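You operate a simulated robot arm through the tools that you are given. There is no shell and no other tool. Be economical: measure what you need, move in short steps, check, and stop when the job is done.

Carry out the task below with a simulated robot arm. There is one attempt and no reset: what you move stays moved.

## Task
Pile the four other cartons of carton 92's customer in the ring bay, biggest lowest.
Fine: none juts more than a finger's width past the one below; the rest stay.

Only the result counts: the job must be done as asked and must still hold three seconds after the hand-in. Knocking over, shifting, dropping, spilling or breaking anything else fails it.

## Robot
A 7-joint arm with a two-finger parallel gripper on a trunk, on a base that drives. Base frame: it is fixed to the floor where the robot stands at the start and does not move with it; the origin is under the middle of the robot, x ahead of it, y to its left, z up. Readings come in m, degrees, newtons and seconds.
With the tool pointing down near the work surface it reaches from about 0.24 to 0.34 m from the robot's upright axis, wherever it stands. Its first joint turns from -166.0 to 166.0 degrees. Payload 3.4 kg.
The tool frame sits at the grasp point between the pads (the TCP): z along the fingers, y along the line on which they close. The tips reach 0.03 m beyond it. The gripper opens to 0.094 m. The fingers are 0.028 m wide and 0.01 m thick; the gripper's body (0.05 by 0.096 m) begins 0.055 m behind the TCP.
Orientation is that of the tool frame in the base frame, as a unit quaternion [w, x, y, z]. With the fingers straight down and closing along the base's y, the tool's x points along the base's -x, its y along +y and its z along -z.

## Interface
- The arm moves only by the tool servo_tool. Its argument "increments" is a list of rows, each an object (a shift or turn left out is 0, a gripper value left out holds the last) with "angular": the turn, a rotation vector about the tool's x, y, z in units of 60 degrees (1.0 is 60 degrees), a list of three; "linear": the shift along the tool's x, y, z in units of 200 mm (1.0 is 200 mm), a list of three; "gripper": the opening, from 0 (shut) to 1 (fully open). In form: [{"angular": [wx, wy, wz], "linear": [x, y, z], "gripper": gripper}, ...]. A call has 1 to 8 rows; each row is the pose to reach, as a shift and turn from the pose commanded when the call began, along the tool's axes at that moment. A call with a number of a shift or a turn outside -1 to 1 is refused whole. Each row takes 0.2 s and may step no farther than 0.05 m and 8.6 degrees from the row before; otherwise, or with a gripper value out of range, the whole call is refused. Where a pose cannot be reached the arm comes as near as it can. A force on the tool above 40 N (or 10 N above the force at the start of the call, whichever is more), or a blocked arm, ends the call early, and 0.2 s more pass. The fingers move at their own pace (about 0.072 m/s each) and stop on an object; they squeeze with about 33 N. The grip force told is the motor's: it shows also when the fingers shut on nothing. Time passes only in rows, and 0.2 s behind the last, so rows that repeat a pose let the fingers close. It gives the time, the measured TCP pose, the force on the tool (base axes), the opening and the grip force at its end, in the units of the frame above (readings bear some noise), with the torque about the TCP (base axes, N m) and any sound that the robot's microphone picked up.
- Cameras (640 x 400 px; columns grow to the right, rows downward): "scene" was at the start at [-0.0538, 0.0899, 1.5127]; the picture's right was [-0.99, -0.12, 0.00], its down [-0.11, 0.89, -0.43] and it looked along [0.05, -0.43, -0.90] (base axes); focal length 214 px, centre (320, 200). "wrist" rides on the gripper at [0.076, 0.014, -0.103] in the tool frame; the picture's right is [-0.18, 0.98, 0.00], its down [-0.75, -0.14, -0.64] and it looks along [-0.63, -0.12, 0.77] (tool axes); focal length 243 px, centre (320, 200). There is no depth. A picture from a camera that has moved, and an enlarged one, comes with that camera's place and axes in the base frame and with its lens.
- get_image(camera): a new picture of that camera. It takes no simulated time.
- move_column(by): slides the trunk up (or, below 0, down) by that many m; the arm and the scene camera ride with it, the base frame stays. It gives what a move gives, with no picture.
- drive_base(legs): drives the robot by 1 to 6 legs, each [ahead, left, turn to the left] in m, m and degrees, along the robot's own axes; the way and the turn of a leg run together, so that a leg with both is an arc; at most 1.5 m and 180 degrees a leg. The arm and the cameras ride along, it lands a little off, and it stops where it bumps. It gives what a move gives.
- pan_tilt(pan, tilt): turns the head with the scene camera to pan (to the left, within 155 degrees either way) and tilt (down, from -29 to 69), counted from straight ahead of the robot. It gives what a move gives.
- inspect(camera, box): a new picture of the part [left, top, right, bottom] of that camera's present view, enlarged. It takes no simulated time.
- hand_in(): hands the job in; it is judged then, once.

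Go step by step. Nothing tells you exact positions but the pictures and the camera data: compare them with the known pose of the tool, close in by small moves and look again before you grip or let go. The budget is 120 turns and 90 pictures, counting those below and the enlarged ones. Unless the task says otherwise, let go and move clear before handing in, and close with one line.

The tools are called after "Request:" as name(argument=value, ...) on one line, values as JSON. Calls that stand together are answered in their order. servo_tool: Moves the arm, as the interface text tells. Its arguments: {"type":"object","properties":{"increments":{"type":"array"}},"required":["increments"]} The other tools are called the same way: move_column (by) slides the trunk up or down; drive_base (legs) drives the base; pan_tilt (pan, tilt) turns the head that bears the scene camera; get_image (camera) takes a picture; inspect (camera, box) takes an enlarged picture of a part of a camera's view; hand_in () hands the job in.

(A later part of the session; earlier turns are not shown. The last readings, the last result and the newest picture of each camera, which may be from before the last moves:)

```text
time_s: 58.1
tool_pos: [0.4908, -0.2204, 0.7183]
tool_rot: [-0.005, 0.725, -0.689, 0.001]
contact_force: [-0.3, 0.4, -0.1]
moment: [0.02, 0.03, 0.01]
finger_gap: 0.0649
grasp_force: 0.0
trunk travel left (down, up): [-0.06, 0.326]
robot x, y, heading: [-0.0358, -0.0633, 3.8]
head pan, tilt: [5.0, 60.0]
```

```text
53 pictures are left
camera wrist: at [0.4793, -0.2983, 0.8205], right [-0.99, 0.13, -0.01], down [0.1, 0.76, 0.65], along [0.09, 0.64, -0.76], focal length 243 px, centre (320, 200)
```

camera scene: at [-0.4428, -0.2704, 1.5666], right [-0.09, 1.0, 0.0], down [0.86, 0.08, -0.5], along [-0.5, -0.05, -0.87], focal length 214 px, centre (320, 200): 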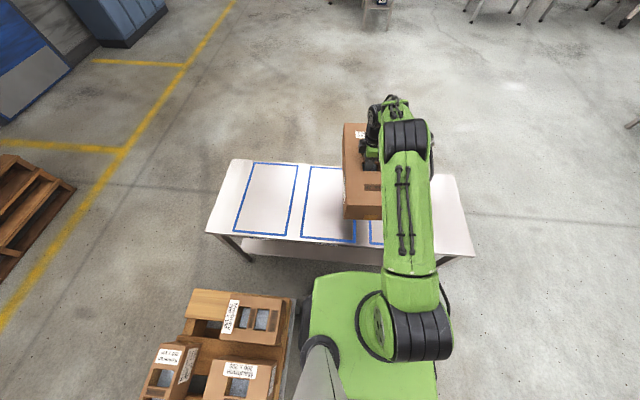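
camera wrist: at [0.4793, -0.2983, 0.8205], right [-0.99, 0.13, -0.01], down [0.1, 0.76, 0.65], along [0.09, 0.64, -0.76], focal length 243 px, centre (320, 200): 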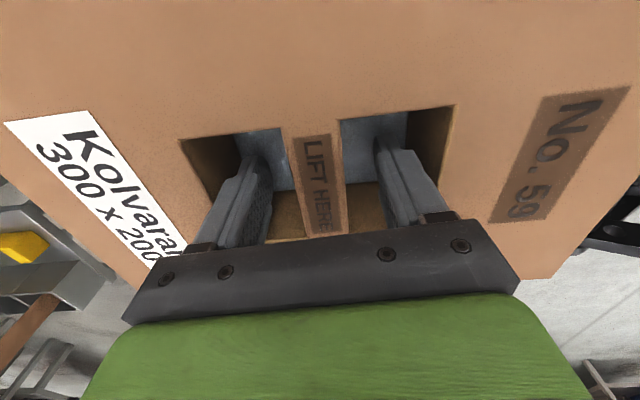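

Aligned; grip and lift carton 59.

Request:
servo_tool(increments=[{"linear": [0, 0, 0], "gripper": 0}, {"linear": [0, 0, 0], "gripper": 0}, {"linear": [0, 0, 0], "gripper": 0}, {"linear": [0, 0, 0], "gripper": 0}, {"linear": [0, 0, -0.1]}, {"linear": [0, 0, -0.2]}])

Request:
get_image(camera="wrist")

```text
time_s: 59.5
tool_pos: [0.4909, -0.2196, 0.7599]
tool_rot: [-0.003, 0.725, -0.689, 0.001]
contact_force: [-0.6, 1.0, -5.0]
moment: [0.0, -0.01, 0.01]
finger_gap: 0.0282
grasp_force: 32.9
trunk travel left (down, up): [-0.06, 0.326]
robot x, y, heading: [-0.0332, -0.0619, 3.8]
head pan, tilt: [5.0, 60.0]
```

```text
52 pictures are left
camera wrist: at [0.4793, -0.2977, 0.8613], right [-0.99, 0.13, 0.0], down [0.1, 0.76, 0.65], along [0.09, 0.64, -0.76], focal length 243 px, centre (320, 200)
```

wrist: 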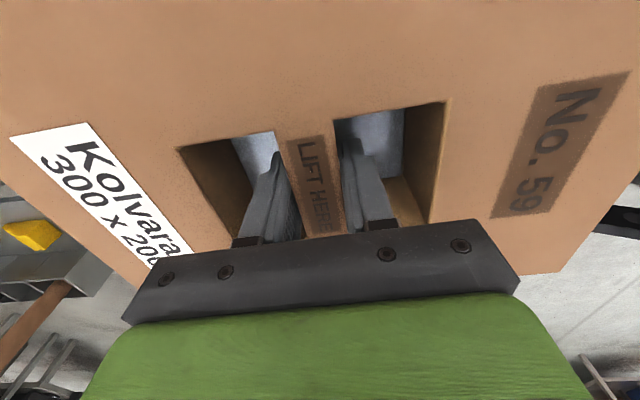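

Request:
move_column(by=0.19)

Request:
drive_base(legs=[[-0.27, 0.06, 0], [0, 0, 176.2]])

```text
time_s: 61.5
tool_pos: [0.4909, -0.2202, 0.9479]
tool_rot: [-0.003, 0.725, -0.689, 0.001]
contact_force: [0.7, 0.0, -4.9]
moment: [0.02, 0.01, 0.03]
finger_gap: 0.0282
grasp_force: 33.2
trunk travel left (down, up): [-0.25, 0.136]
robot x, y, heading: [-0.0312, -0.0608, 3.6]
head pan, tilt: [5.0, 60.0]
```

```text
time_s: 70.8
tool_pos: [-0.8283, 0.1372, 0.9494]
tool_rot: [-0.001, 0.689, 0.725, -0.003]
contact_force: [0.0, -0.5, -5.1]
moment: [-0.02, -0.01, 0.01]
finger_gap: 0.0282
grasp_force: 33.1
trunk travel left (down, up): [-0.25, 0.136]
robot x, y, heading: [-0.3052, -0.0229, -176.2]
head pan, tilt: [5.0, 60.0]
```

Request:
drive_base(legs=[[0.13, 0.085, -3.8]])

```text
time_s: 72.2
tool_pos: [-0.9453, 0.0789, 0.9487]
tool_rot: [0.0, 0.709, 0.706, -0.003]
contact_force: [0.1, -0.5, -4.4]
moment: [-0.02, 0.0, -0.01]
finger_gap: 0.0281
grasp_force: 33.0
trunk travel left (down, up): [-0.25, 0.136]
robot x, y, heading: [-0.4297, -0.1085, -179.5]
head pan, tilt: [5.0, 60.0]
```

Request:
servo_tool(increments=[{"linear": [-0.24, -0.05, 0]}, {"linear": [-0.48, -0.1, 0]}, {"linear": [-0.72, -0.15, 0]}, {"linear": [-0.96, -0.193, 0]}])

Request:
servo_tool(increments=[{"linear": [-0.2, 0, 0]}, {"linear": [-0.4, 0, 0], "angular": [0, 0, -0.008]}, {"linear": [-0.6, 0, 0], "angular": [0, 0, -0.008]}, {"linear": [-0.825, 0, 0], "angular": [0, 0, -0.008]}, {"linear": [-0.825, 0, 0], "angular": [0, 0, -0.008]}])

Request:
inspect(camera="scene", box=[220, 110, 460, 260])

```text
time_s: 73.2
tool_pos: [-0.9848, -0.1144, 0.9494]
tool_rot: [-0.001, 0.709, 0.705, -0.003]
contact_force: [0.5, -0.2, -4.2]
moment: [0.02, 0.02, 0.03]
finger_gap: 0.0284
grasp_force: 33.3
trunk travel left (down, up): [-0.25, 0.136]
robot x, y, heading: [-0.4326, -0.1077, -179.6]
head pan, tilt: [5.0, 60.0]
```

```text
time_s: 74.4
tool_pos: [-0.9856, -0.2769, 0.9554]
tool_rot: [-0.001, 0.706, 0.708, -0.003]
contact_force: [-0.7, 0.1, -3.9]
moment: [-0.05, 0.01, 0.01]
finger_gap: 0.0281
grasp_force: 33.2
trunk travel left (down, up): [-0.25, 0.136]
robot x, y, heading: [-0.4299, -0.1112, -179.4]
head pan, tilt: [5.0, 60.0]
```

```text
2.67 times, centred on (340, 185) of scene
camera zoom: at [-0.437, -0.2671, 1.5669], right [-0.09, 1.0, 0.0], down [0.86, 0.08, -0.5], along [-0.5, -0.05, -0.87], focal length 572 px, centre (267, 240)
```

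zoom: 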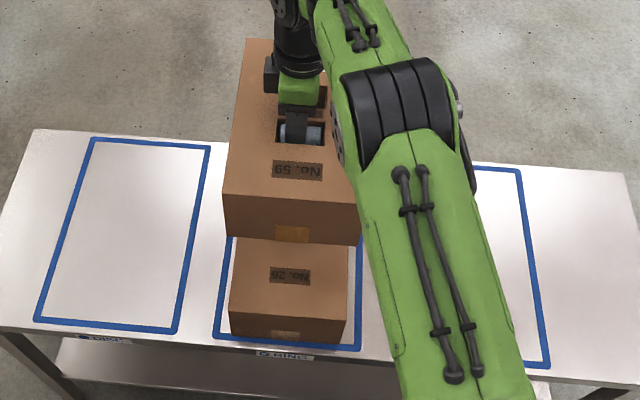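

Request:
move_column(by=-0.12)

Request:
servo_tool(increments=[{"linear": [0, 0, 0.02]}, {"linear": [0, 0, 0.04]}, {"linear": [0, 0, 0.06]}, {"linear": [0, 0, 0.08]}])

Request:
inspect(camera="scene", box=[220, 110, 460, 260])

```text
time_s: 75.9
tool_pos: [-0.9861, -0.2772, 0.8352]
tool_rot: [0.0, 0.707, 0.707, -0.003]
contact_force: [-0.6, 0.5, -5.1]
moment: [-0.05, -0.01, 0.0]
finger_gap: 0.0284
grasp_force: 32.8
trunk travel left (down, up): [-0.13, 0.256]
robot x, y, heading: [-0.4311, -0.1077, -179.6]
head pan, tilt: [5.0, 60.0]
```

```text
time_s: 76.9
tool_pos: [-0.9861, -0.2775, 0.8243]
tool_rot: [-0.002, 0.706, 0.708, -0.007]
contact_force: [-1.8, 0.7, 32.1]
moment: [-0.1, -0.25, 0.0]
finger_gap: 0.0282
grasp_force: 33.5
trunk travel left (down, up): [-0.13, 0.256]
robot x, y, heading: [-0.4288, -0.1115, -179.3]
head pan, tilt: [5.0, 60.0]
```

```text
2.67 times, centred on (340, 185) of scene
camera zoom: at [-0.4337, -0.267, 1.448], right [-0.1, 1.0, 0.0], down [0.86, 0.08, -0.5], along [-0.5, -0.05, -0.86], focal length 572 px, centre (267, 240)
```

zoom: 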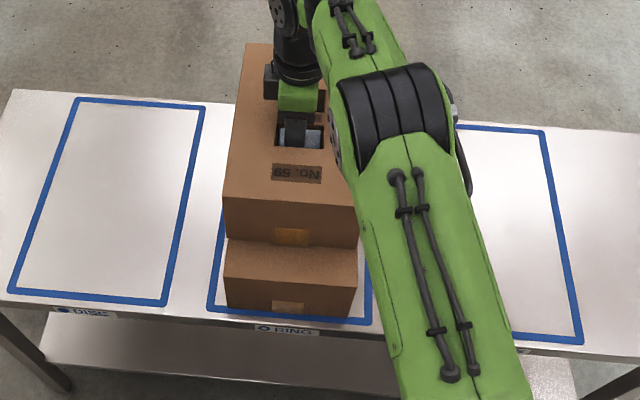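

Seated on carton 26, aligned. Release and rise.

Request:
servo_tool(increments=[{"linear": [0, 0, -0.025], "gripper": 0.65}, {"linear": [0, 0, -0.025], "gripper": 0.65}, {"linear": [0, 0, -0.025], "gripper": 0.65}, {"linear": [0, 0, -0.2], "gripper": 0.65}, {"linear": [0, 0, -0.4], "gripper": 0.65}])

Request:
get_image(camera="wrist")

Request:
get_image(camera="scene")

```text
time_s: 78.1
tool_pos: [-0.9842, -0.276, 0.9014]
tool_rot: [0.0, 0.707, 0.707, -0.003]
contact_force: [-0.8, -0.5, 0.2]
moment: [-0.02, -0.02, -0.01]
finger_gap: 0.061
grasp_force: 0.0
trunk travel left (down, up): [-0.13, 0.256]
robot x, y, heading: [-0.4337, -0.1076, -179.7]
head pan, tilt: [5.0, 60.0]
```

```text
49 pictures are left
camera wrist: at [-0.9706, -0.1996, 1.0036], right [0.98, -0.18, 0.0], down [-0.14, -0.75, 0.64], along [-0.12, -0.63, -0.76], focal length 243 px, centre (320, 200)
```

wrist: 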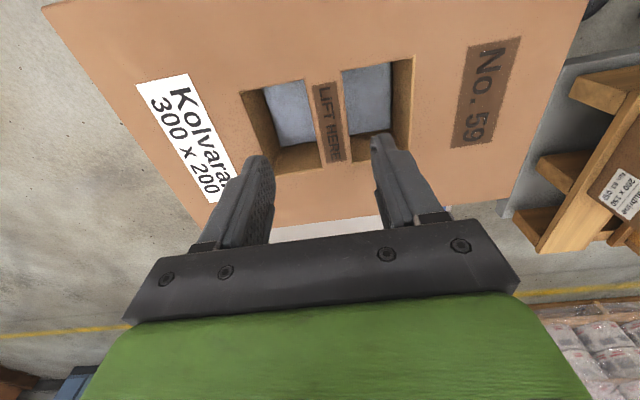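

```text
48 pictures are left
camera scene: at [-0.4362, -0.2679, 1.4476], right [-0.1, 1.0, 0.0], down [0.86, 0.08, -0.5], along [-0.5, -0.05, -0.87], focal length 214 px, centre (320, 200)
```

scene: 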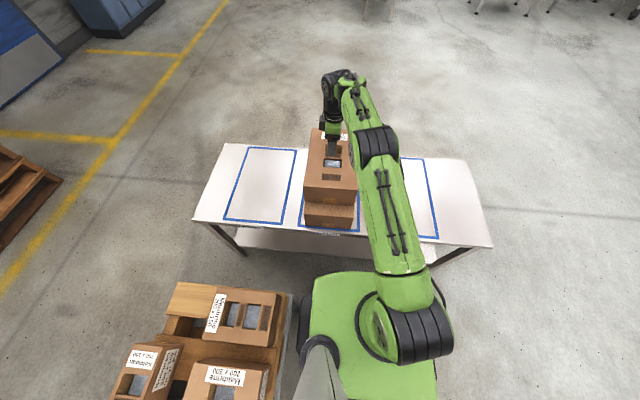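

Next is the 250x200 carton at about (0.48, −0.73). The stand limits where the base can go, so I'll turn toward it diagonally and test reach.

Request:
move_column(by=0.1)

Request:
drive_base(legs=[[-0.15, -0.11, 0], [0, 0, 109]])

Request:
pan_tilt(pan=10, tilt=60)

Request:
get_image(camera="scene")

```text
time_s: 79.5
tool_pos: [-0.9856, -0.2764, 1.0007]
tool_rot: [0.0, 0.707, 0.708, -0.003]
contact_force: [0.3, -0.8, 0.6]
moment: [0.01, -0.02, -0.03]
finger_gap: 0.0612
grasp_force: 0.0
trunk travel left (down, up): [-0.23, 0.156]
robot x, y, heading: [-0.4297, -0.1093, -179.7]
head pan, tilt: [5.0, 60.0]
```

```text
time_s: 85.6
tool_pos: [0.071, -0.4638, 1.0003]
tool_rot: [0.002, -0.178, 0.984, -0.002]
contact_force: [-0.1, -0.3, -0.2]
moment: [0.02, -0.01, 0.02]
finger_gap: 0.0612
grasp_force: 0.1
trunk travel left (down, up): [-0.23, 0.156]
robot x, y, heading: [-0.2765, -0.0003, -69.3]
head pan, tilt: [5.0, 60.0]
```

```text
time_s: 86.3
tool_pos: [0.0716, -0.4628, 1.0004]
tool_rot: [0.003, -0.179, 0.984, -0.002]
contact_force: [0.0, -0.6, 0.6]
moment: [0.0, 0.02, 0.03]
finger_gap: 0.0608
grasp_force: 0.1
trunk travel left (down, up): [-0.23, 0.156]
robot x, y, heading: [-0.2776, -0.0054, -69.2]
head pan, tilt: [10.0, 60.0]
```

```text
47 pictures are left
camera scene: at [-0.1252, 0.0502, 1.547], right [-0.86, -0.51, 0.0], down [-0.44, 0.74, -0.5], along [0.26, -0.43, -0.87], focal length 214 px, centre (320, 200)
```

scene: 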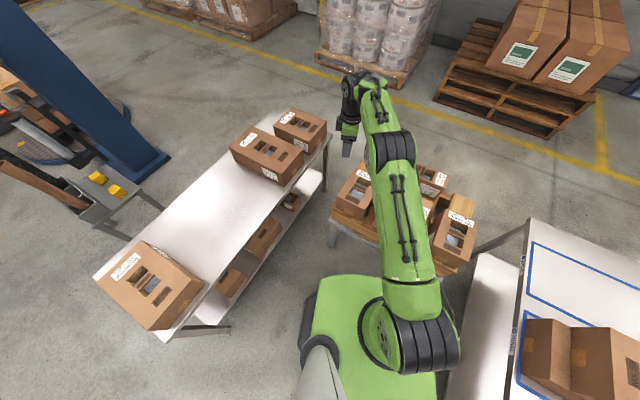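

Request:
drive_base(legs=[[0.235, 0.261, -2]])

Request:
get_image(camera="wrist")

```text
time_s: 88.6
tool_pos: [0.3634, -0.6045, 1.0011]
tool_rot: [0.003, -0.151, 0.989, -0.003]
contact_force: [0.3, -0.2, -0.7]
moment: [-0.01, -0.03, 0.0]
finger_gap: 0.0609
grasp_force: 0.1
trunk travel left (down, up): [-0.23, 0.156]
robot x, y, heading: [0.0405, -0.1227, -72.5]
head pan, tilt: [10.0, 60.0]
stopped in leg 1: the robot was blocked; the commanded pose is now the measured one
```

```text
46 pictures are left
camera wrist: at [0.285, -0.6133, 1.1028], right [-0.12, 0.99, -0.01], down [0.76, 0.09, 0.65], along [0.64, 0.07, -0.76], focal length 243 px, centre (320, 200)
```

wrist: 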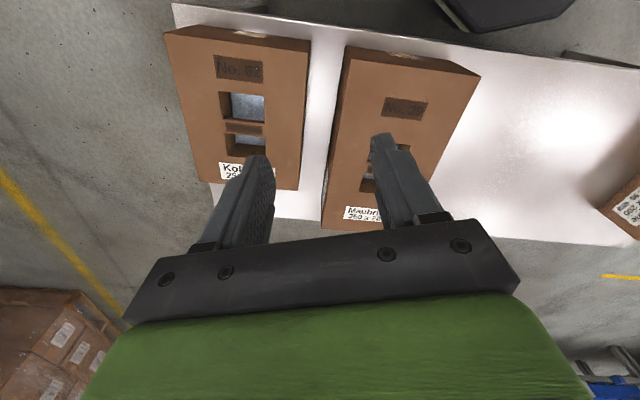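

The base is blocked there (at the table); I back off 1 cm and reach out with the arm instead, turning the fingers.

Request:
drive_base(legs=[[-0.007, -0.008, 0]])

Request:
servo_tool(increments=[{"linear": [-0.04, -0.09, 0], "angular": [0, 0, -0.125]}, {"linear": [-0.09, -0.18, 0], "angular": [0, 0, -0.25]}, {"linear": [-0.135, -0.27, 0], "angular": [0, 0, -0.375]}, {"linear": [-0.18, -0.365, 0], "angular": [0, 0, -0.5]}, {"linear": [-0.22, -0.45, 0], "angular": [0, 0, -0.625]}, {"linear": [-0.27, -0.54, 0], "angular": [0, 0, -0.75]}, {"linear": [-0.32, -0.64, 0], "angular": [0, 0, -0.875]}, {"linear": [-0.363, -0.73, 0], "angular": [0, 0, -1.0]}])

```text
time_s: 89.4
tool_pos: [0.3532, -0.601, 1.0003]
tool_rot: [0.001, -0.151, 0.989, -0.003]
contact_force: [-1.0, 0.6, 0.0]
moment: [-0.02, 0.01, -0.01]
finger_gap: 0.0613
grasp_force: 0.1
trunk travel left (down, up): [-0.23, 0.156]
robot x, y, heading: [0.0305, -0.1195, -72.5]
head pan, tilt: [10.0, 60.0]
```

```text
time_s: 91.2
tool_pos: [0.4028, -0.5951, 0.9129]
tool_rot: [0.002, -0.625, 0.781, -0.005]
contact_force: [0.8, -1.5, 0.7]
moment: [0.1, 0.07, 0.0]
finger_gap: 0.0611
grasp_force: 0.1
out of reach, approached as far as the arm can: row 1, 2, 3, 4, 5, 6, 7, 8
trunk travel left (down, up): [-0.23, 0.156]
robot x, y, heading: [0.0301, -0.1179, -72.2]
head pan, tilt: [10.0, 60.0]
```

The arm falls short (about 0.60 m reach), so this carton must be fetched from the table's end via a drive around the bay table. First I retract the arm.

Request:
servo_tool(increments=[{"linear": [-0.13, 0.15, 0]}, {"linear": [-0.26, 0.3, 0]}, {"linear": [-0.4, 0.455, 0]}, {"linear": [-0.53, 0.605, 0]}, {"linear": [-0.66, 0.755, 0]}])

Request:
servo_tool(increments=[{"linear": [-0.13, 0.15, 0], "angular": [0, 0, -0.125]}, {"linear": [-0.26, 0.3, 0], "angular": [0, 0, -0.25]}, {"linear": [-0.4, 0.455, 0], "angular": [0, 0, -0.375]}, {"linear": [-0.4, 0.455, 0], "angular": [0, 0, -0.5]}, {"linear": [-0.4, 0.455, 0], "angular": [0, 0, -0.625]}, {"linear": [-0.4, 0.455, 0], "angular": [0, 0, -0.75]}, {"linear": [-0.4, 0.455, 0], "angular": [0, 0, -0.85]}])

```text
time_s: 92.4
tool_pos: [0.3688, -0.5536, 0.9121]
tool_rot: [0.0, -0.625, 0.781, -0.003]
contact_force: [-0.2, -0.4, -0.3]
moment: [0.0, 0.0, 0.02]
finger_gap: 0.061
grasp_force: 0.0
out of reach, approached as far as the arm can: row 2, 3, 4, 5
trunk travel left (down, up): [-0.23, 0.156]
robot x, y, heading: [0.0289, -0.1197, -72.4]
head pan, tilt: [10.0, 60.0]
```

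```text
time_s: 94.0
tool_pos: [0.2995, -0.456, 0.9122]
tool_rot: [0.001, 0.901, -0.434, 0.003]
contact_force: [-0.2, 0.5, 0.1]
moment: [0.01, 0.04, 0.0]
finger_gap: 0.0611
grasp_force: 0.1
trunk travel left (down, up): [-0.23, 0.156]
robot x, y, heading: [0.0307, -0.1236, -72.2]
head pan, tilt: [10.0, 60.0]
```

Request:
move_column(by=0.15)

Request:
drive_base(legs=[[-0.295, -0.2, 0], [0, 0, -107.7], [0, -0.8, 0]])

Request:
pan_tilt(pan=10, tilt=40)

Request:
get_image(camera="scene")

```text
time_s: 95.7
tool_pos: [0.298, -0.4569, 1.0631]
tool_rot: [0.001, 0.9, -0.435, 0.003]
contact_force: [0.2, -0.3, -0.1]
moment: [-0.02, 0.02, 0.01]
finger_gap: 0.0611
grasp_force: 0.1
trunk travel left (down, up): [-0.38, 0.006]
robot x, y, heading: [0.0272, -0.1214, -72.3]
head pan, tilt: [10.0, 60.0]
```

```text
time_s: 106.5
tool_pos: [-0.6296, 0.7593, 1.0626]
tool_rot: [-0.003, -0.165, 0.986, -0.001]
contact_force: [0.7, -0.8, -0.2]
moment: [0.01, -0.01, -0.03]
finger_gap: 0.0609
grasp_force: 0.0
trunk travel left (down, up): [-0.38, 0.006]
robot x, y, heading: [-0.2185, 0.9018, 178.4]
head pan, tilt: [10.0, 60.0]
```

```text
time_s: 107.3
tool_pos: [-0.6292, 0.7596, 1.0619]
tool_rot: [-0.004, -0.165, 0.986, -0.001]
contact_force: [0.1, 0.1, 0.1]
moment: [-0.01, -0.02, -0.02]
finger_gap: 0.0607
grasp_force: 0.0
trunk travel left (down, up): [-0.38, 0.006]
robot x, y, heading: [-0.2238, 0.9059, 178.1]
head pan, tilt: [10.0, 40.0]
```

```text
45 pictures are left
camera scene: at [-0.2515, 0.7351, 1.7238], right [-0.14, 0.99, 0.0], down [0.64, 0.09, -0.77], along [-0.76, -0.11, -0.64], focal length 214 px, centre (320, 200)
```

scene: 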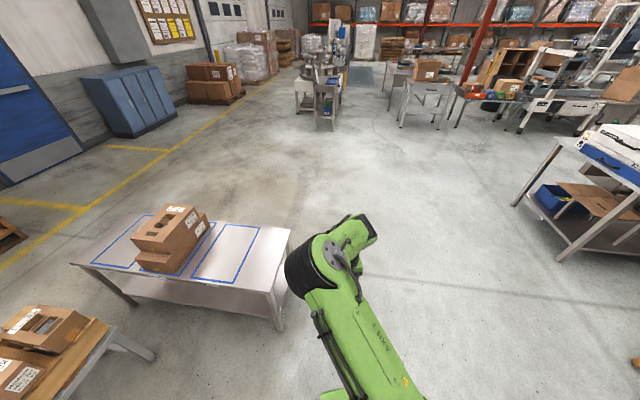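

Request:
drive_base(legs=[[1.45, 0, 1.9], [0, 1.5, 0], [0, 0.8, 0], [0, 0, -90]])

Request:
pan_tilt(pan=-80, tilt=45)

Request:
get_image(camera="scene")

```text
time_s: 129.2
tool_pos: [-1.7836, -0.9972, 1.0635]
tool_rot: [-0.003, 0.527, 0.85, 0.001]
contact_force: [-0.7, 0.8, 0.3]
moment: [0.04, -0.01, -0.01]
finger_gap: 0.061
grasp_force: 0.0
trunk travel left (down, up): [-0.38, 0.006]
robot x, y, heading: [-1.59, -1.3827, 95.8]
head pan, tilt: [10.0, 40.0]
```

```text
time_s: 130.8
tool_pos: [-1.7839, -0.9955, 1.0629]
tool_rot: [-0.003, 0.527, 0.85, 0.002]
contact_force: [0.3, -0.7, 0.3]
moment: [-0.04, -0.02, -0.03]
finger_gap: 0.0612
grasp_force: 0.2
trunk travel left (down, up): [-0.38, 0.006]
robot x, y, heading: [-1.5895, -1.3826, 95.7]
head pan, tilt: [-80.0, 45.0]
```

```text
44 pictures are left
camera scene: at [-1.6578, -1.4354, 1.7167], right [0.27, -0.96, 0.0], down [-0.68, -0.19, -0.71], along [0.68, 0.19, -0.71], focal length 214 px, centre (320, 200)
```

scene: 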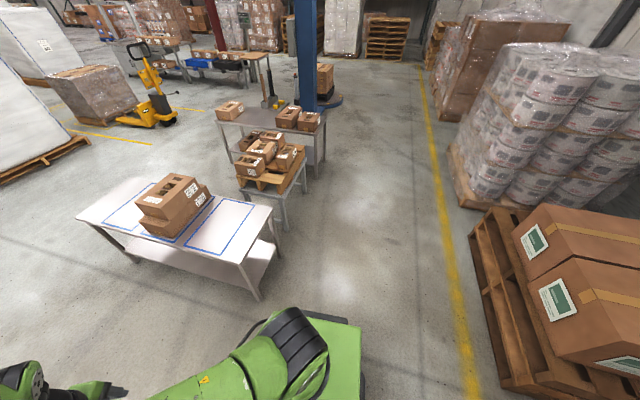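

Request:
drive_base(legs=[[0, 0, -5.7], [0, -1.0, 0]])

```text
time_s: 136.3
tool_pos: [-0.7853, -0.9847, 1.0629]
tool_rot: [-0.003, 0.574, 0.819, 0.0]
contact_force: [-0.8, -0.2, 0.2]
moment: [-0.02, 0.01, -0.05]
finger_gap: 0.0611
grasp_force: 0.0
trunk travel left (down, up): [-0.38, 0.006]
robot x, y, heading: [-0.6386, -1.3877, 89.4]
head pan, tilt: [-80.0, 45.0]
```

Request:
drive_base(legs=[[0, -1.1, 0]])

Request:
pan_tilt(pan=-5, tilt=60)

Request:
get_image(camera="scene")

Request:
get_image(camera="wrist")

```text
time_s: 142.0
tool_pos: [0.3203, -0.9902, 1.063]
tool_rot: [-0.003, 0.565, 0.825, 0.001]
contact_force: [0.2, -1.1, 0.7]
moment: [-0.01, 0.02, 0.0]
finger_gap: 0.061
grasp_force: 0.1
trunk travel left (down, up): [-0.38, 0.006]
robot x, y, heading: [0.474, -1.3877, 90.2]
head pan, tilt: [-80.0, 45.0]
```

```text
time_s: 143.5
tool_pos: [0.3199, -0.9895, 1.0623]
tool_rot: [-0.004, 0.566, 0.824, 0.002]
contact_force: [-0.3, -0.1, 0.2]
moment: [0.0, 0.01, -0.01]
finger_gap: 0.061
grasp_force: 0.1
trunk travel left (down, up): [-0.38, 0.006]
robot x, y, heading: [0.4777, -1.3919, 90.5]
head pan, tilt: [-5.0, 60.0]
```

```text
43 pictures are left
camera scene: at [0.3302, -1.3873, 1.6972], right [1.0, -0.08, 0.0], down [-0.07, -0.86, -0.5], along [0.04, 0.5, -0.87], focal length 214 px, centre (320, 200)
```

scene: 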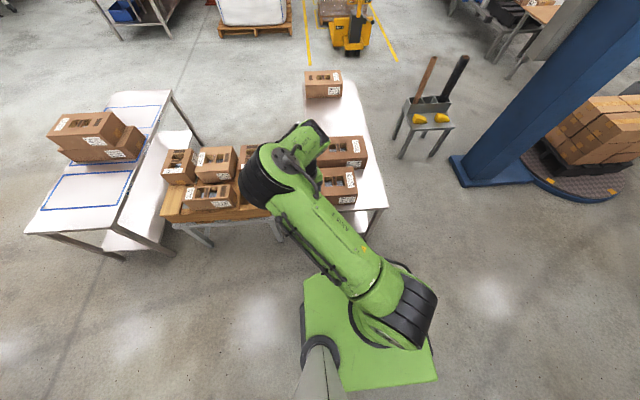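

```text
42 pictures are left
camera wrist: at [0.3059, -0.915, 1.1656], right [0.98, 0.18, 0.0], down [0.14, -0.76, 0.64], along [0.12, -0.63, -0.77], focal length 243 px, centre (320, 200)
```

wrist: 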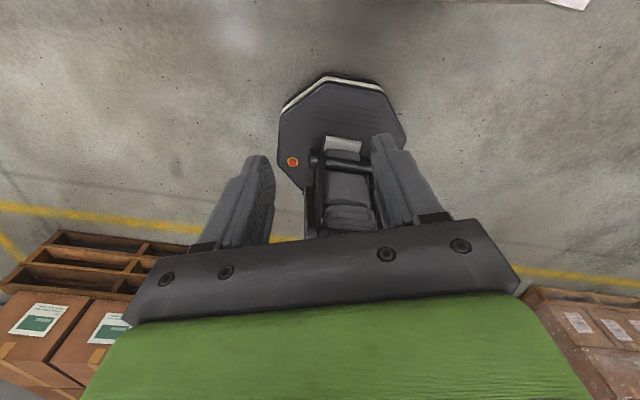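

Request:
drive_base(legs=[[0.16, 0, 0]])

Request:
servo_tool(increments=[{"linear": [0.045, 0.184, 0], "angular": [0, 0, 0.07], "gripper": 0.69}, {"linear": [0.09, 0.368, 0], "angular": [0, 0, 0.14]}, {"linear": [0.134, 0.552, 0], "angular": [0, 0, 0.21]}, {"linear": [0.179, 0.736, 0], "angular": [0, 0, 0.28]}, {"linear": [0.224, 0.92, 0], "angular": [0, 0, 0.35]}])

Request:
move_column(by=-0.15)

Request:
get_image(camera="wrist")

```text
time_s: 144.9
tool_pos: [0.3174, -0.8293, 1.0629]
tool_rot: [-0.003, 0.565, 0.825, 0.001]
contact_force: [-0.9, 0.4, 0.6]
moment: [-0.01, 0.0, 0.0]
finger_gap: 0.0613
grasp_force: 0.0
trunk travel left (down, up): [-0.38, 0.006]
robot x, y, heading: [0.4786, -1.2327, 90.5]
head pan, tilt: [-5.0, 60.0]
```

```text
time_s: 146.1
tool_pos: [0.4751, -0.7246, 1.0596]
tool_rot: [-0.003, 0.706, 0.708, 0.001]
contact_force: [-0.5, 0.3, 0.1]
moment: [0.02, 0.03, -0.02]
finger_gap: 0.065
grasp_force: 0.1
trunk travel left (down, up): [-0.38, 0.006]
robot x, y, heading: [0.4789, -1.2337, 90.6]
head pan, tilt: [-5.0, 60.0]
```

```text
time_s: 147.8
tool_pos: [0.4733, -0.7246, 0.9098]
tool_rot: [-0.004, 0.705, 0.709, 0.0]
contact_force: [-0.3, 0.6, -0.9]
moment: [-0.02, -0.05, -0.02]
finger_gap: 0.065
grasp_force: 0.0
trunk travel left (down, up): [-0.23, 0.156]
robot x, y, heading: [0.4771, -1.236, 90.8]
head pan, tilt: [-5.0, 60.0]
```

```text
41 pictures are left
camera wrist: at [0.4875, -0.6498, 1.0133], right [0.98, -0.18, 0.0], down [-0.14, -0.76, 0.64], along [-0.12, -0.63, -0.77], focal length 243 px, centre (320, 200)
```

wrist: 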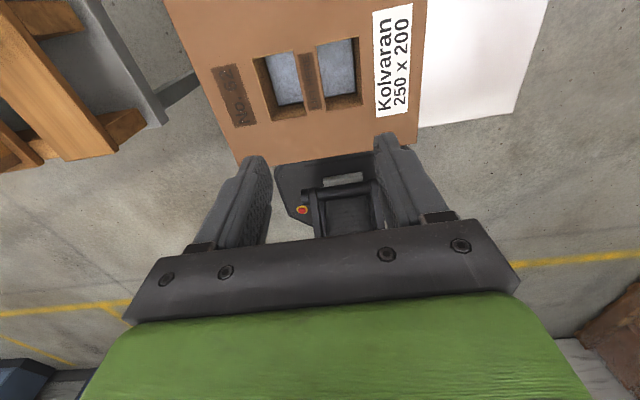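

Request:
servo_tool(increments=[{"linear": [0.0225, -0.0475, 0]}, {"linear": [0.0225, -0.0475, 0]}])

Request:
move_column(by=-0.13)

Request:
get_image(camera="wrist")

```text
time_s: 148.4
tool_pos: [0.4641, -0.7206, 0.911]
tool_rot: [-0.004, 0.705, 0.709, 0.0]
contact_force: [-0.1, -0.9, -0.6]
moment: [0.02, 0.0, 0.0]
finger_gap: 0.065
grasp_force: 0.2
trunk travel left (down, up): [-0.23, 0.156]
robot x, y, heading: [0.4773, -1.2342, 90.5]
head pan, tilt: [-5.0, 60.0]
```

```text
time_s: 150.0
tool_pos: [0.465, -0.721, 0.7812]
tool_rot: [-0.003, 0.705, 0.71, 0.001]
contact_force: [0.2, 0.5, 0.3]
moment: [-0.02, -0.01, 0.04]
finger_gap: 0.065
grasp_force: 0.0
trunk travel left (down, up): [-0.1, 0.286]
robot x, y, heading: [0.4779, -1.2334, 90.6]
head pan, tilt: [-5.0, 60.0]
```

```text
40 pictures are left
camera wrist: at [0.4785, -0.6453, 0.8844], right [0.98, -0.18, 0.0], down [-0.14, -0.76, 0.64], along [-0.12, -0.63, -0.77], focal length 243 px, centre (320, 200)
```

wrist: 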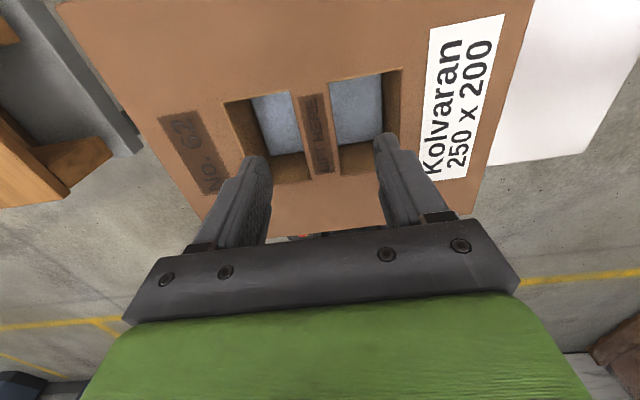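

Request:
servo_tool(increments=[{"linear": [-0.022, -0.0125, 0.1], "angular": [0, 0, -0.05]}, {"linear": [-0.022, -0.0125, 0.2], "angular": [0, 0, -0.05]}, {"linear": [-0.022, -0.0125, 0.27], "angular": [0, 0, -0.05]}, {"linear": [-0.022, -0.0125, 0.31], "angular": [0, 0, -0.05]}])

Request:
get_image(camera="wrist")

```text
time_s: 151.0
tool_pos: [0.4611, -0.7236, 0.7187]
tool_rot: [-0.002, 0.687, 0.727, 0.001]
contact_force: [-0.1, 0.1, -0.7]
moment: [0.02, 0.01, 0.0]
finger_gap: 0.0649
grasp_force: 0.0
trunk travel left (down, up): [-0.1, 0.286]
robot x, y, heading: [0.4738, -1.2313, 90.7]
head pan, tilt: [-5.0, 60.0]
```

```text
39 pictures are left
camera wrist: at [0.4711, -0.6475, 0.8214], right [0.99, -0.13, 0.0], down [-0.1, -0.76, 0.64], along [-0.08, -0.63, -0.77], focal length 243 px, centre (320, 200)
```

wrist: 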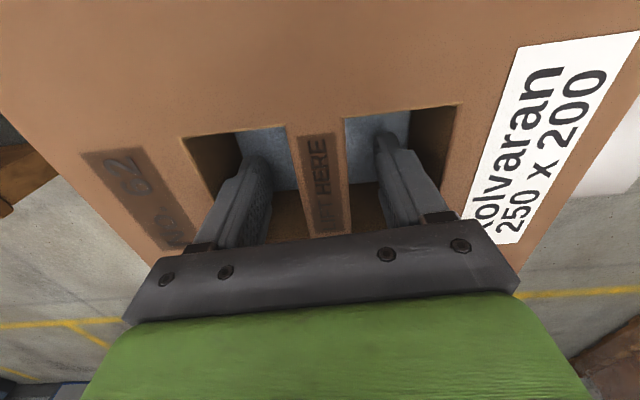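

Aligned like before; grip and lift (carton 62, 250x200).

Request:
servo_tool(increments=[{"linear": [0, 0, 0], "gripper": 0}, {"linear": [0, 0, 0], "gripper": 0}, {"linear": [0, 0, 0], "gripper": 0}, {"linear": [0, 0, 0], "gripper": 0}, {"linear": [0, 0, -0.1]}, {"linear": [0, 0, -0.2]}])

Request:
move_column(by=0.28)

Request:
get_image(camera="wrist")

```text
time_s: 152.4
tool_pos: [0.4631, -0.7244, 0.757]
tool_rot: [-0.003, 0.686, 0.727, 0.001]
contact_force: [0.5, -0.5, -3.8]
moment: [-0.01, -0.01, -0.01]
finger_gap: 0.0285
grasp_force: 33.0
trunk travel left (down, up): [-0.1, 0.286]
robot x, y, heading: [0.4759, -1.233, 90.5]
head pan, tilt: [-5.0, 60.0]
```

```text
time_s: 155.3
tool_pos: [0.4607, -0.7238, 1.037]
tool_rot: [-0.003, 0.686, 0.727, 0.0]
contact_force: [-0.1, -0.6, -4.3]
moment: [-0.05, 0.02, 0.02]
finger_gap: 0.0283
grasp_force: 32.5
trunk travel left (down, up): [-0.38, 0.006]
robot x, y, heading: [0.4779, -1.2322, 90.8]
head pan, tilt: [-5.0, 60.0]
```

```text
38 pictures are left
camera wrist: at [0.4721, -0.6474, 1.1402], right [0.99, -0.13, 0.0], down [-0.1, -0.76, 0.64], along [-0.08, -0.63, -0.77], focal length 243 px, centre (320, 200)
```

wrist: 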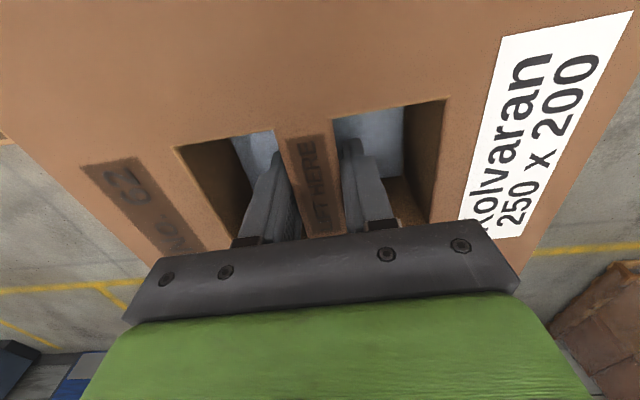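

Carton 62 is held. Drive back along the corridor to behind the bay table.

Request:
drive_base(legs=[[-0.16, 0, -0.7], [0, 1.0, 0], [0, 1.15, 0]])

Request:
drive_base(legs=[[0, 0, -90]])

```text
time_s: 167.1
tool_pos: [-1.6921, -0.8357, 1.0369]
tool_rot: [-0.003, 0.706, 0.708, 0.001]
contact_force: [0.1, 0.2, -3.9]
moment: [0.0, 0.03, 0.01]
finger_gap: 0.0281
grasp_force: 32.6
trunk travel left (down, up): [-0.38, 0.006]
robot x, y, heading: [-1.7039, -1.344, 87.5]
head pan, tilt: [-5.0, 60.0]
```

```text
time_s: 171.3
tool_pos: [-1.1977, -1.3571, 1.0358]
tool_rot: [-0.002, 1.0, 0.004, 0.002]
contact_force: [-0.1, -0.4, -3.3]
moment: [-0.03, 0.0, 0.0]
finger_gap: 0.0282
grasp_force: 33.0
trunk travel left (down, up): [-0.38, 0.006]
robot x, y, heading: [-1.7094, -1.3492, -2.3]
head pan, tilt: [-5.0, 60.0]
```

Request:
drive_base(legs=[[0, 0, 2.3], [0, 1.07, 0]])

Request:
servo_tool(increments=[{"angular": [0, 0, 0.125]}, {"angular": [0, 0, 0.25]}, {"angular": [0, 0, 0.375]}, {"angular": [0, 0, 0.5]}, {"angular": [0, 0, 0.625]}, {"angular": [0, 0, 0.75]}, {"angular": [0, 0, 0.875]}, {"angular": [0, 0, 1.0]}])

```text
time_s: 177.1
tool_pos: [-1.2108, -0.2679, 1.0362]
tool_rot: [-0.001, 0.999, 0.036, 0.002]
contact_force: [-0.5, 0.7, -3.1]
moment: [-0.03, 0.04, -0.04]
finger_gap: 0.0283
grasp_force: 33.0
trunk travel left (down, up): [-0.38, 0.006]
robot x, y, heading: [-1.7214, -0.2866, 1.2]
head pan, tilt: [-5.0, 60.0]
```

```text
time_s: 178.9
tool_pos: [-1.2118, -0.2692, 1.0363]
tool_rot: [-0.003, 0.882, -0.47, 0.001]
contact_force: [0.7, 0.5, -3.9]
moment: [0.04, 0.04, 0.03]
finger_gap: 0.028
grasp_force: 33.1
trunk travel left (down, up): [-0.38, 0.006]
robot x, y, heading: [-1.7209, -0.2884, 1.3]
head pan, tilt: [-5.0, 60.0]
```

Request:
servo_tool(increments=[{"angular": [0, 0, 0.12]}, {"angular": [0, 0, 0.24]}, {"angular": [0, 0, 0.36]}, {"angular": [0, 0, 0.48]}, {"angular": [0, 0, 0.56]}])

Request:
drive_base(legs=[[0.15, 0, 0]])

Request:
pan_tilt(pan=-5, tilt=55)

Request:
get_image(camera="scene")

```text
time_s: 180.1
tool_pos: [-1.2116, -0.2678, 1.0384]
tool_rot: [-0.003, 0.71, -0.704, 0.001]
contact_force: [0.4, 0.2, -4.0]
moment: [0.0, 0.0, 0.0]
finger_gap: 0.0283
grasp_force: 33.5
trunk travel left (down, up): [-0.38, 0.006]
robot x, y, heading: [-1.7192, -0.2886, 1.3]
head pan, tilt: [-5.0, 60.0]
```

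```text
time_s: 181.5
tool_pos: [-1.0614, -0.2632, 1.0368]
tool_rot: [-0.003, 0.711, -0.704, 0.001]
contact_force: [1.0, -0.7, -3.8]
moment: [0.0, 0.0, 0.01]
finger_gap: 0.0283
grasp_force: 33.0
trunk travel left (down, up): [-0.38, 0.006]
robot x, y, heading: [-1.5689, -0.282, 1.6]
head pan, tilt: [-5.0, 60.0]
```

```text
time_s: 182.1
tool_pos: [-1.0613, -0.2623, 1.0373]
tool_rot: [-0.003, 0.711, -0.703, 0.0]
contact_force: [0.6, 0.2, -3.5]
moment: [-0.01, 0.02, 0.01]
finger_gap: 0.0281
grasp_force: 32.5
trunk travel left (down, up): [-0.38, 0.006]
robot x, y, heading: [-1.5709, -0.2848, 1.6]
head pan, tilt: [-5.0, 55.0]
```

```text
37 pictures are left
camera scene: at [-1.5616, -0.1398, 1.7032], right [-0.06, -1.0, 0.0], down [-0.82, 0.05, -0.57], along [0.57, -0.03, -0.82], focal length 214 px, centre (320, 200)
```

scene: 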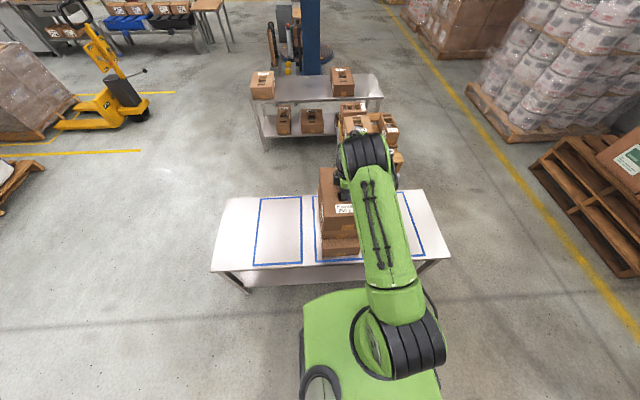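

Request:
servo_tool(increments=[{"linear": [0.039, -0.19, 0]}, {"linear": [0.078, -0.38, 0], "angular": [0, 0, 0.01]}, {"linear": [0.078, -0.38, 0], "angular": [0, 0, 0.01]}])

Request:
inspect(camera="scene", box=[230, 130, 470, 280])

Request:
get_image(camera="wrist")

```text
time_s: 182.9
tool_pos: [-0.9898, -0.2751, 1.0387]
tool_rot: [0.002, -0.707, 0.708, 0.001]
contact_force: [-0.2, 0.1, -3.2]
moment: [0.0, 0.0, -0.03]
finger_gap: 0.0283
grasp_force: 32.9
trunk travel left (down, up): [-0.38, 0.006]
robot x, y, heading: [-1.5683, -0.2855, 1.7]
head pan, tilt: [-5.0, 55.0]
```

```text
2.67 times, centred on (350, 205) of scene
camera zoom: at [-1.5634, -0.1394, 1.7032], right [-0.06, -1.0, 0.0], down [-0.82, 0.05, -0.57], along [0.57, -0.04, -0.82], focal length 572 px, centre (240, 187)
```

zoom: 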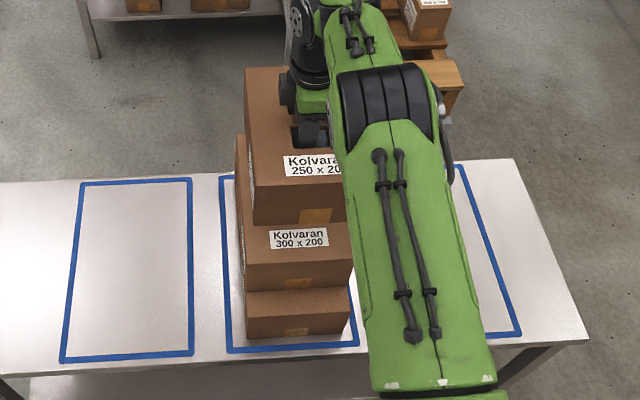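

```text
35 pictures are left
camera wrist: at [-1.0039, -0.3519, 1.1403], right [-0.98, 0.18, 0.0], down [0.14, 0.75, 0.64], along [0.12, 0.63, -0.76], focal length 243 px, centre (320, 200)
```

wrist: 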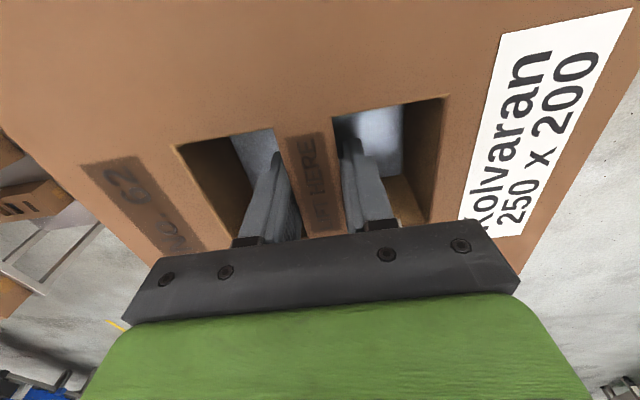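

Request:
move_column(by=-0.088)

Request:
servo_tool(increments=[{"linear": [0, 0.02, 0.02]}, {"linear": [0, 0.02, 0.04]}, {"linear": [0, 0.02, 0.06]}, {"linear": [0, 0.02, 0.08]}])

Request:
inspect(camera="scene", box=[230, 130, 470, 280])

```text
time_s: 184.2
tool_pos: [-0.9871, -0.275, 0.9496]
tool_rot: [0.004, -0.707, 0.708, -0.001]
contact_force: [-0.4, 1.4, -3.6]
moment: [0.03, 0.02, -0.01]
finger_gap: 0.028
grasp_force: 33.1
trunk travel left (down, up): [-0.292, 0.094]
robot x, y, heading: [-1.571, -0.2859, 1.7]
head pan, tilt: [-5.0, 55.0]
```

```text
time_s: 185.2
tool_pos: [-0.9918, -0.2734, 0.9394]
tool_rot: [-0.007, 0.708, -0.706, 0.006]
contact_force: [4.0, 2.8, 26.1]
moment: [-0.5, 0.35, 0.04]
finger_gap: 0.0283
grasp_force: 33.9
trunk travel left (down, up): [-0.292, 0.094]
robot x, y, heading: [-1.5701, -0.2843, 1.2]
head pan, tilt: [-5.0, 55.0]
```

```text
2.67 times, centred on (350, 205) of scene
camera zoom: at [-1.5657, -0.1394, 1.6152], right [-0.06, -1.0, 0.0], down [-0.82, 0.05, -0.58], along [0.57, -0.04, -0.82], focal length 572 px, centre (240, 187)
```

zoom: 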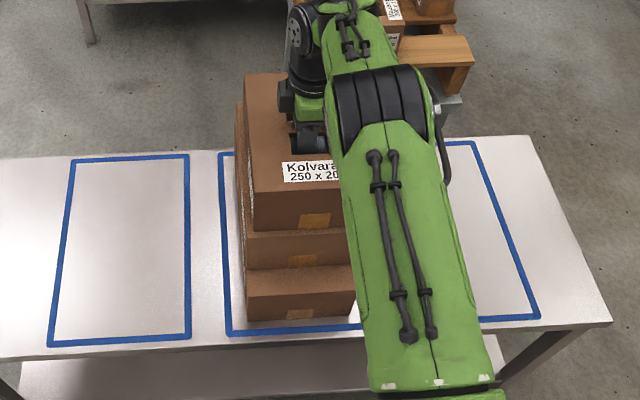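

Request:
servo_tool(increments=[{"linear": [0, 0, -0.03], "gripper": 0.65}, {"linear": [0, 0, -0.03], "gripper": 0.65}, {"linear": [0, 0, -0.03], "gripper": 0.65}, {"linear": [0, 0, -0.2], "gripper": 0.65}, {"linear": [0, 0, -0.4], "gripper": 0.65}])

Request:
move_column(by=0.09)

Request:
get_image(camera="wrist")

```text
time_s: 186.4
tool_pos: [-0.994, -0.2754, 1.0146]
tool_rot: [0.003, -0.707, 0.708, -0.001]
contact_force: [-0.1, -0.7, 1.3]
moment: [-0.01, 0.04, 0.06]
finger_gap: 0.0612
grasp_force: 0.1
trunk travel left (down, up): [-0.292, 0.094]
robot x, y, heading: [-1.5655, -0.2833, 1.4]
head pan, tilt: [-5.0, 55.0]
```

```text
time_s: 187.6
tool_pos: [-0.9935, -0.2764, 1.106]
tool_rot: [-0.003, 0.707, -0.707, 0.001]
contact_force: [-0.5, -0.1, -0.8]
moment: [0.03, -0.01, 0.01]
finger_gap: 0.0611
grasp_force: 0.1
trunk travel left (down, up): [-0.382, 0.004]
robot x, y, heading: [-1.5679, -0.2873, 1.4]
head pan, tilt: [-5.0, 55.0]
```

```text
33 pictures are left
camera wrist: at [-1.0089, -0.3527, 1.2077], right [-0.98, 0.18, 0.0], down [0.14, 0.75, 0.65], along [0.12, 0.63, -0.76], focal length 243 px, centre (320, 200)
```

wrist: 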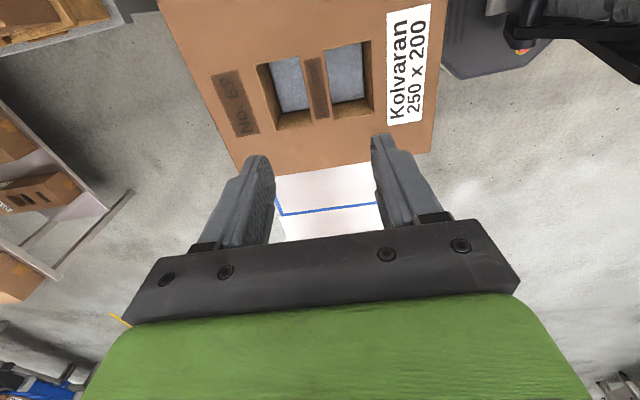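

Carton 62 is in place. Now drive around to the front of the stand for carton 95.

Request:
drive_base(legs=[[-0.15, 0, -1.4], [0, 1.2, 0], [1.0, 0, 0]])

```text
time_s: 199.4
tool_pos: [-0.1697, 0.9704, 1.1057]
tool_rot: [-0.004, 0.712, -0.702, 0.0]
contact_force: [1.2, 0.8, 0.4]
moment: [-0.02, 0.02, 0.0]
finger_gap: 0.0611
grasp_force: 0.0
trunk travel left (down, up): [-0.382, 0.004]
robot x, y, heading: [-0.7451, 0.9518, 2.1]
head pan, tilt: [-5.0, 55.0]
```

Request:
drive_base(legs=[[0.65, 0, -2.1], [0, -0.6, 0], [0, 0, -90]])

Request:
get_image(camera="scene")

Request:
get_image(camera="wrist")

```text
time_s: 209.9
tool_pos: [-0.0795, -0.2287, 1.1047]
tool_rot: [0.001, -0.007, 1.0, -0.003]
contact_force: [0.5, 1.1, -0.4]
moment: [0.0, 0.0, -0.03]
finger_gap: 0.0613
grasp_force: 0.1
trunk travel left (down, up): [-0.382, 0.004]
robot x, y, heading: [-0.0941, 0.3508, -87.9]
head pan, tilt: [-5.0, 55.0]
```

```text
32 pictures are left
camera scene: at [0.0485, 0.3411, 1.7051], right [-1.0, 0.05, 0.0], down [0.04, 0.82, -0.57], along [-0.03, -0.57, -0.82], focal length 214 px, centre (320, 200)
```

scene: 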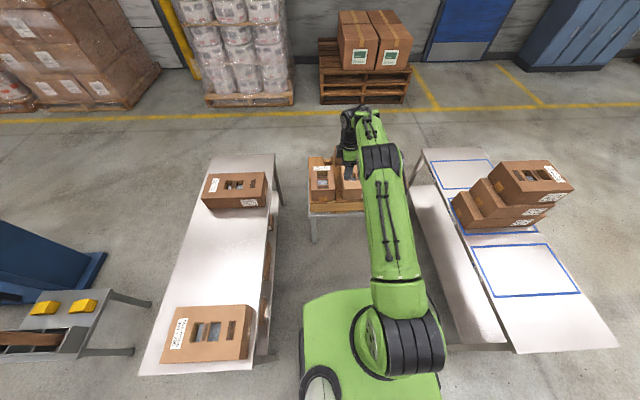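

```text
31 pictures are left
camera wrist: at [-0.1569, -0.2143, 1.207], right [0.17, 0.99, 0.0], down [0.75, -0.13, 0.65], along [0.64, -0.11, -0.76], focal length 243 px, centre (320, 200)
```

wrist: 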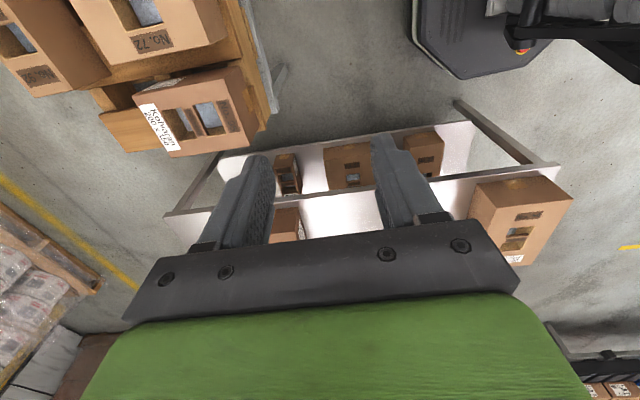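

Request:
drive_base(legs=[[0.28, 0.08, -2.1]])

Request:
move_column(by=-0.22)

Request:
get_image(camera="wrist")

```text
time_s: 211.9
tool_pos: [-0.0234, -0.5077, 1.1043]
tool_rot: [0.001, 0.015, 1.0, -0.002]
contact_force: [-0.4, 0.4, -0.2]
moment: [-0.01, -0.01, 0.01]
finger_gap: 0.0612
grasp_force: 0.0
trunk travel left (down, up): [-0.382, 0.004]
robot x, y, heading: [-0.0109, 0.0689, -90.4]
head pan, tilt: [-5.0, 55.0]
```

```text
time_s: 214.2
tool_pos: [-0.0236, -0.5075, 0.8861]
tool_rot: [0.002, 0.016, 1.0, -0.003]
contact_force: [0.3, -0.7, 1.1]
moment: [0.04, 0.02, 0.02]
finger_gap: 0.0609
grasp_force: 0.0
trunk travel left (down, up): [-0.162, 0.224]
robot x, y, heading: [-0.0129, 0.0698, -90.5]
head pan, tilt: [-5.0, 55.0]
```

```text
30 pictures are left
camera wrist: at [-0.1002, -0.4903, 0.9878], right [0.21, 0.98, 0.0], down [0.75, -0.16, 0.65], along [0.63, -0.14, -0.76], focal length 243 px, centre (320, 200)
```

wrist: 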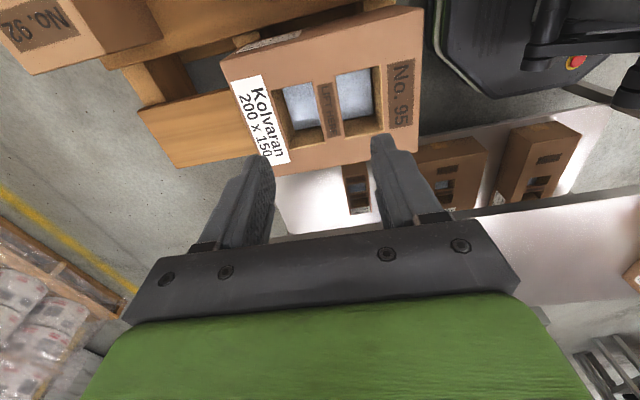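

Request:
servo_tool(increments=[{"linear": [-0.127, 0.032, 0], "angular": [0, 0, -0.03], "gripper": 0.69}, {"linear": [-0.127, 0.032, 0], "angular": [0, 0, -0.03]}])

Request:
move_column(by=-0.1)

Request:
get_image(camera="wrist")

```text
time_s: 214.8
tool_pos: [0.0007, -0.5028, 0.8853]
tool_rot: [0.002, 0.0, 1.0, -0.002]
contact_force: [0.7, 0.3, -0.2]
moment: [0.0, -0.03, 0.0]
finger_gap: 0.0649
grasp_force: 0.0
trunk travel left (down, up): [-0.162, 0.224]
robot x, y, heading: [-0.0159, 0.0691, -90.4]
head pan, tilt: [-5.0, 55.0]
```

```text
time_s: 216.2
tool_pos: [0.0017, -0.503, 0.7858]
tool_rot: [0.001, 0.0, 1.0, -0.002]
contact_force: [-0.1, 0.8, -0.3]
moment: [0.0, 0.0, 0.02]
finger_gap: 0.0649
grasp_force: 0.1
trunk travel left (down, up): [-0.062, 0.324]
robot x, y, heading: [-0.0127, 0.0642, -90.4]
head pan, tilt: [-5.0, 55.0]
```

```text
29 pictures are left
camera wrist: at [-0.0756, -0.4884, 0.8868], right [0.18, 0.98, -0.01], down [0.75, -0.14, 0.65], along [0.63, -0.12, -0.76], focal length 243 px, centre (320, 200)
```

wrist: 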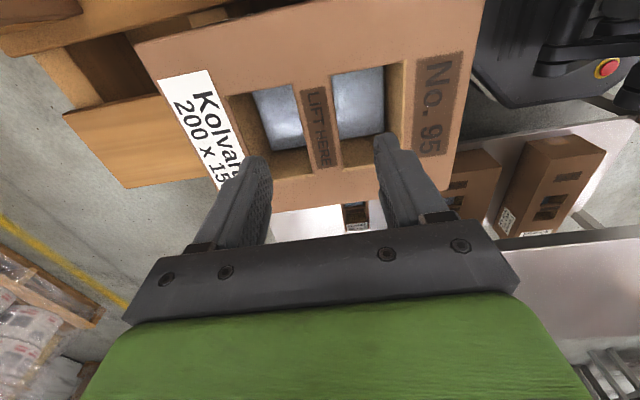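

Request:
servo_tool(increments=[{"linear": [0.003, 0, 0.1], "angular": [0, 0, -0.05]}, {"linear": [0.003, 0, 0.2], "angular": [0, 0, -0.05]}, {"linear": [0.003, 0, 0.27], "angular": [0, 0, -0.05]}, {"linear": [0.003, 0, 0.325], "angular": [0, 0, -0.05]}])

Request:
get_image(camera="wrist")

```text
time_s: 217.2
tool_pos: [0.0024, -0.5033, 0.7195]
tool_rot: [0.002, -0.027, 1.0, -0.003]
contact_force: [1.2, 0.8, -0.1]
moment: [0.01, 0.0, -0.02]
finger_gap: 0.065
grasp_force: 0.0
trunk travel left (down, up): [-0.062, 0.324]
robot x, y, heading: [-0.0131, 0.0665, -90.4]
head pan, tilt: [-5.0, 55.0]
```

```text
28 pictures are left
camera wrist: at [-0.0749, -0.4923, 0.8214], right [0.13, 0.99, 0.0], down [0.76, -0.1, 0.64], along [0.64, -0.09, -0.76], focal length 243 px, centre (320, 200)
```

wrist: 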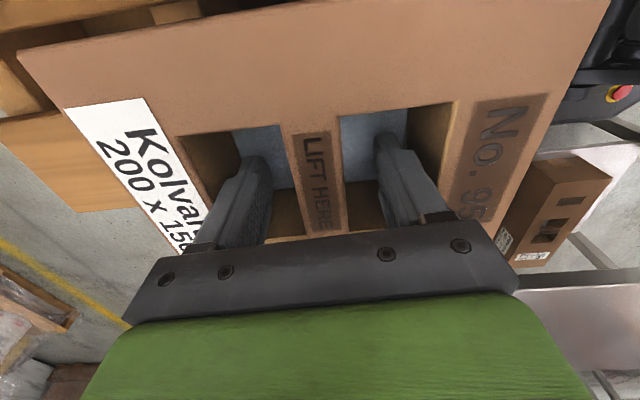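

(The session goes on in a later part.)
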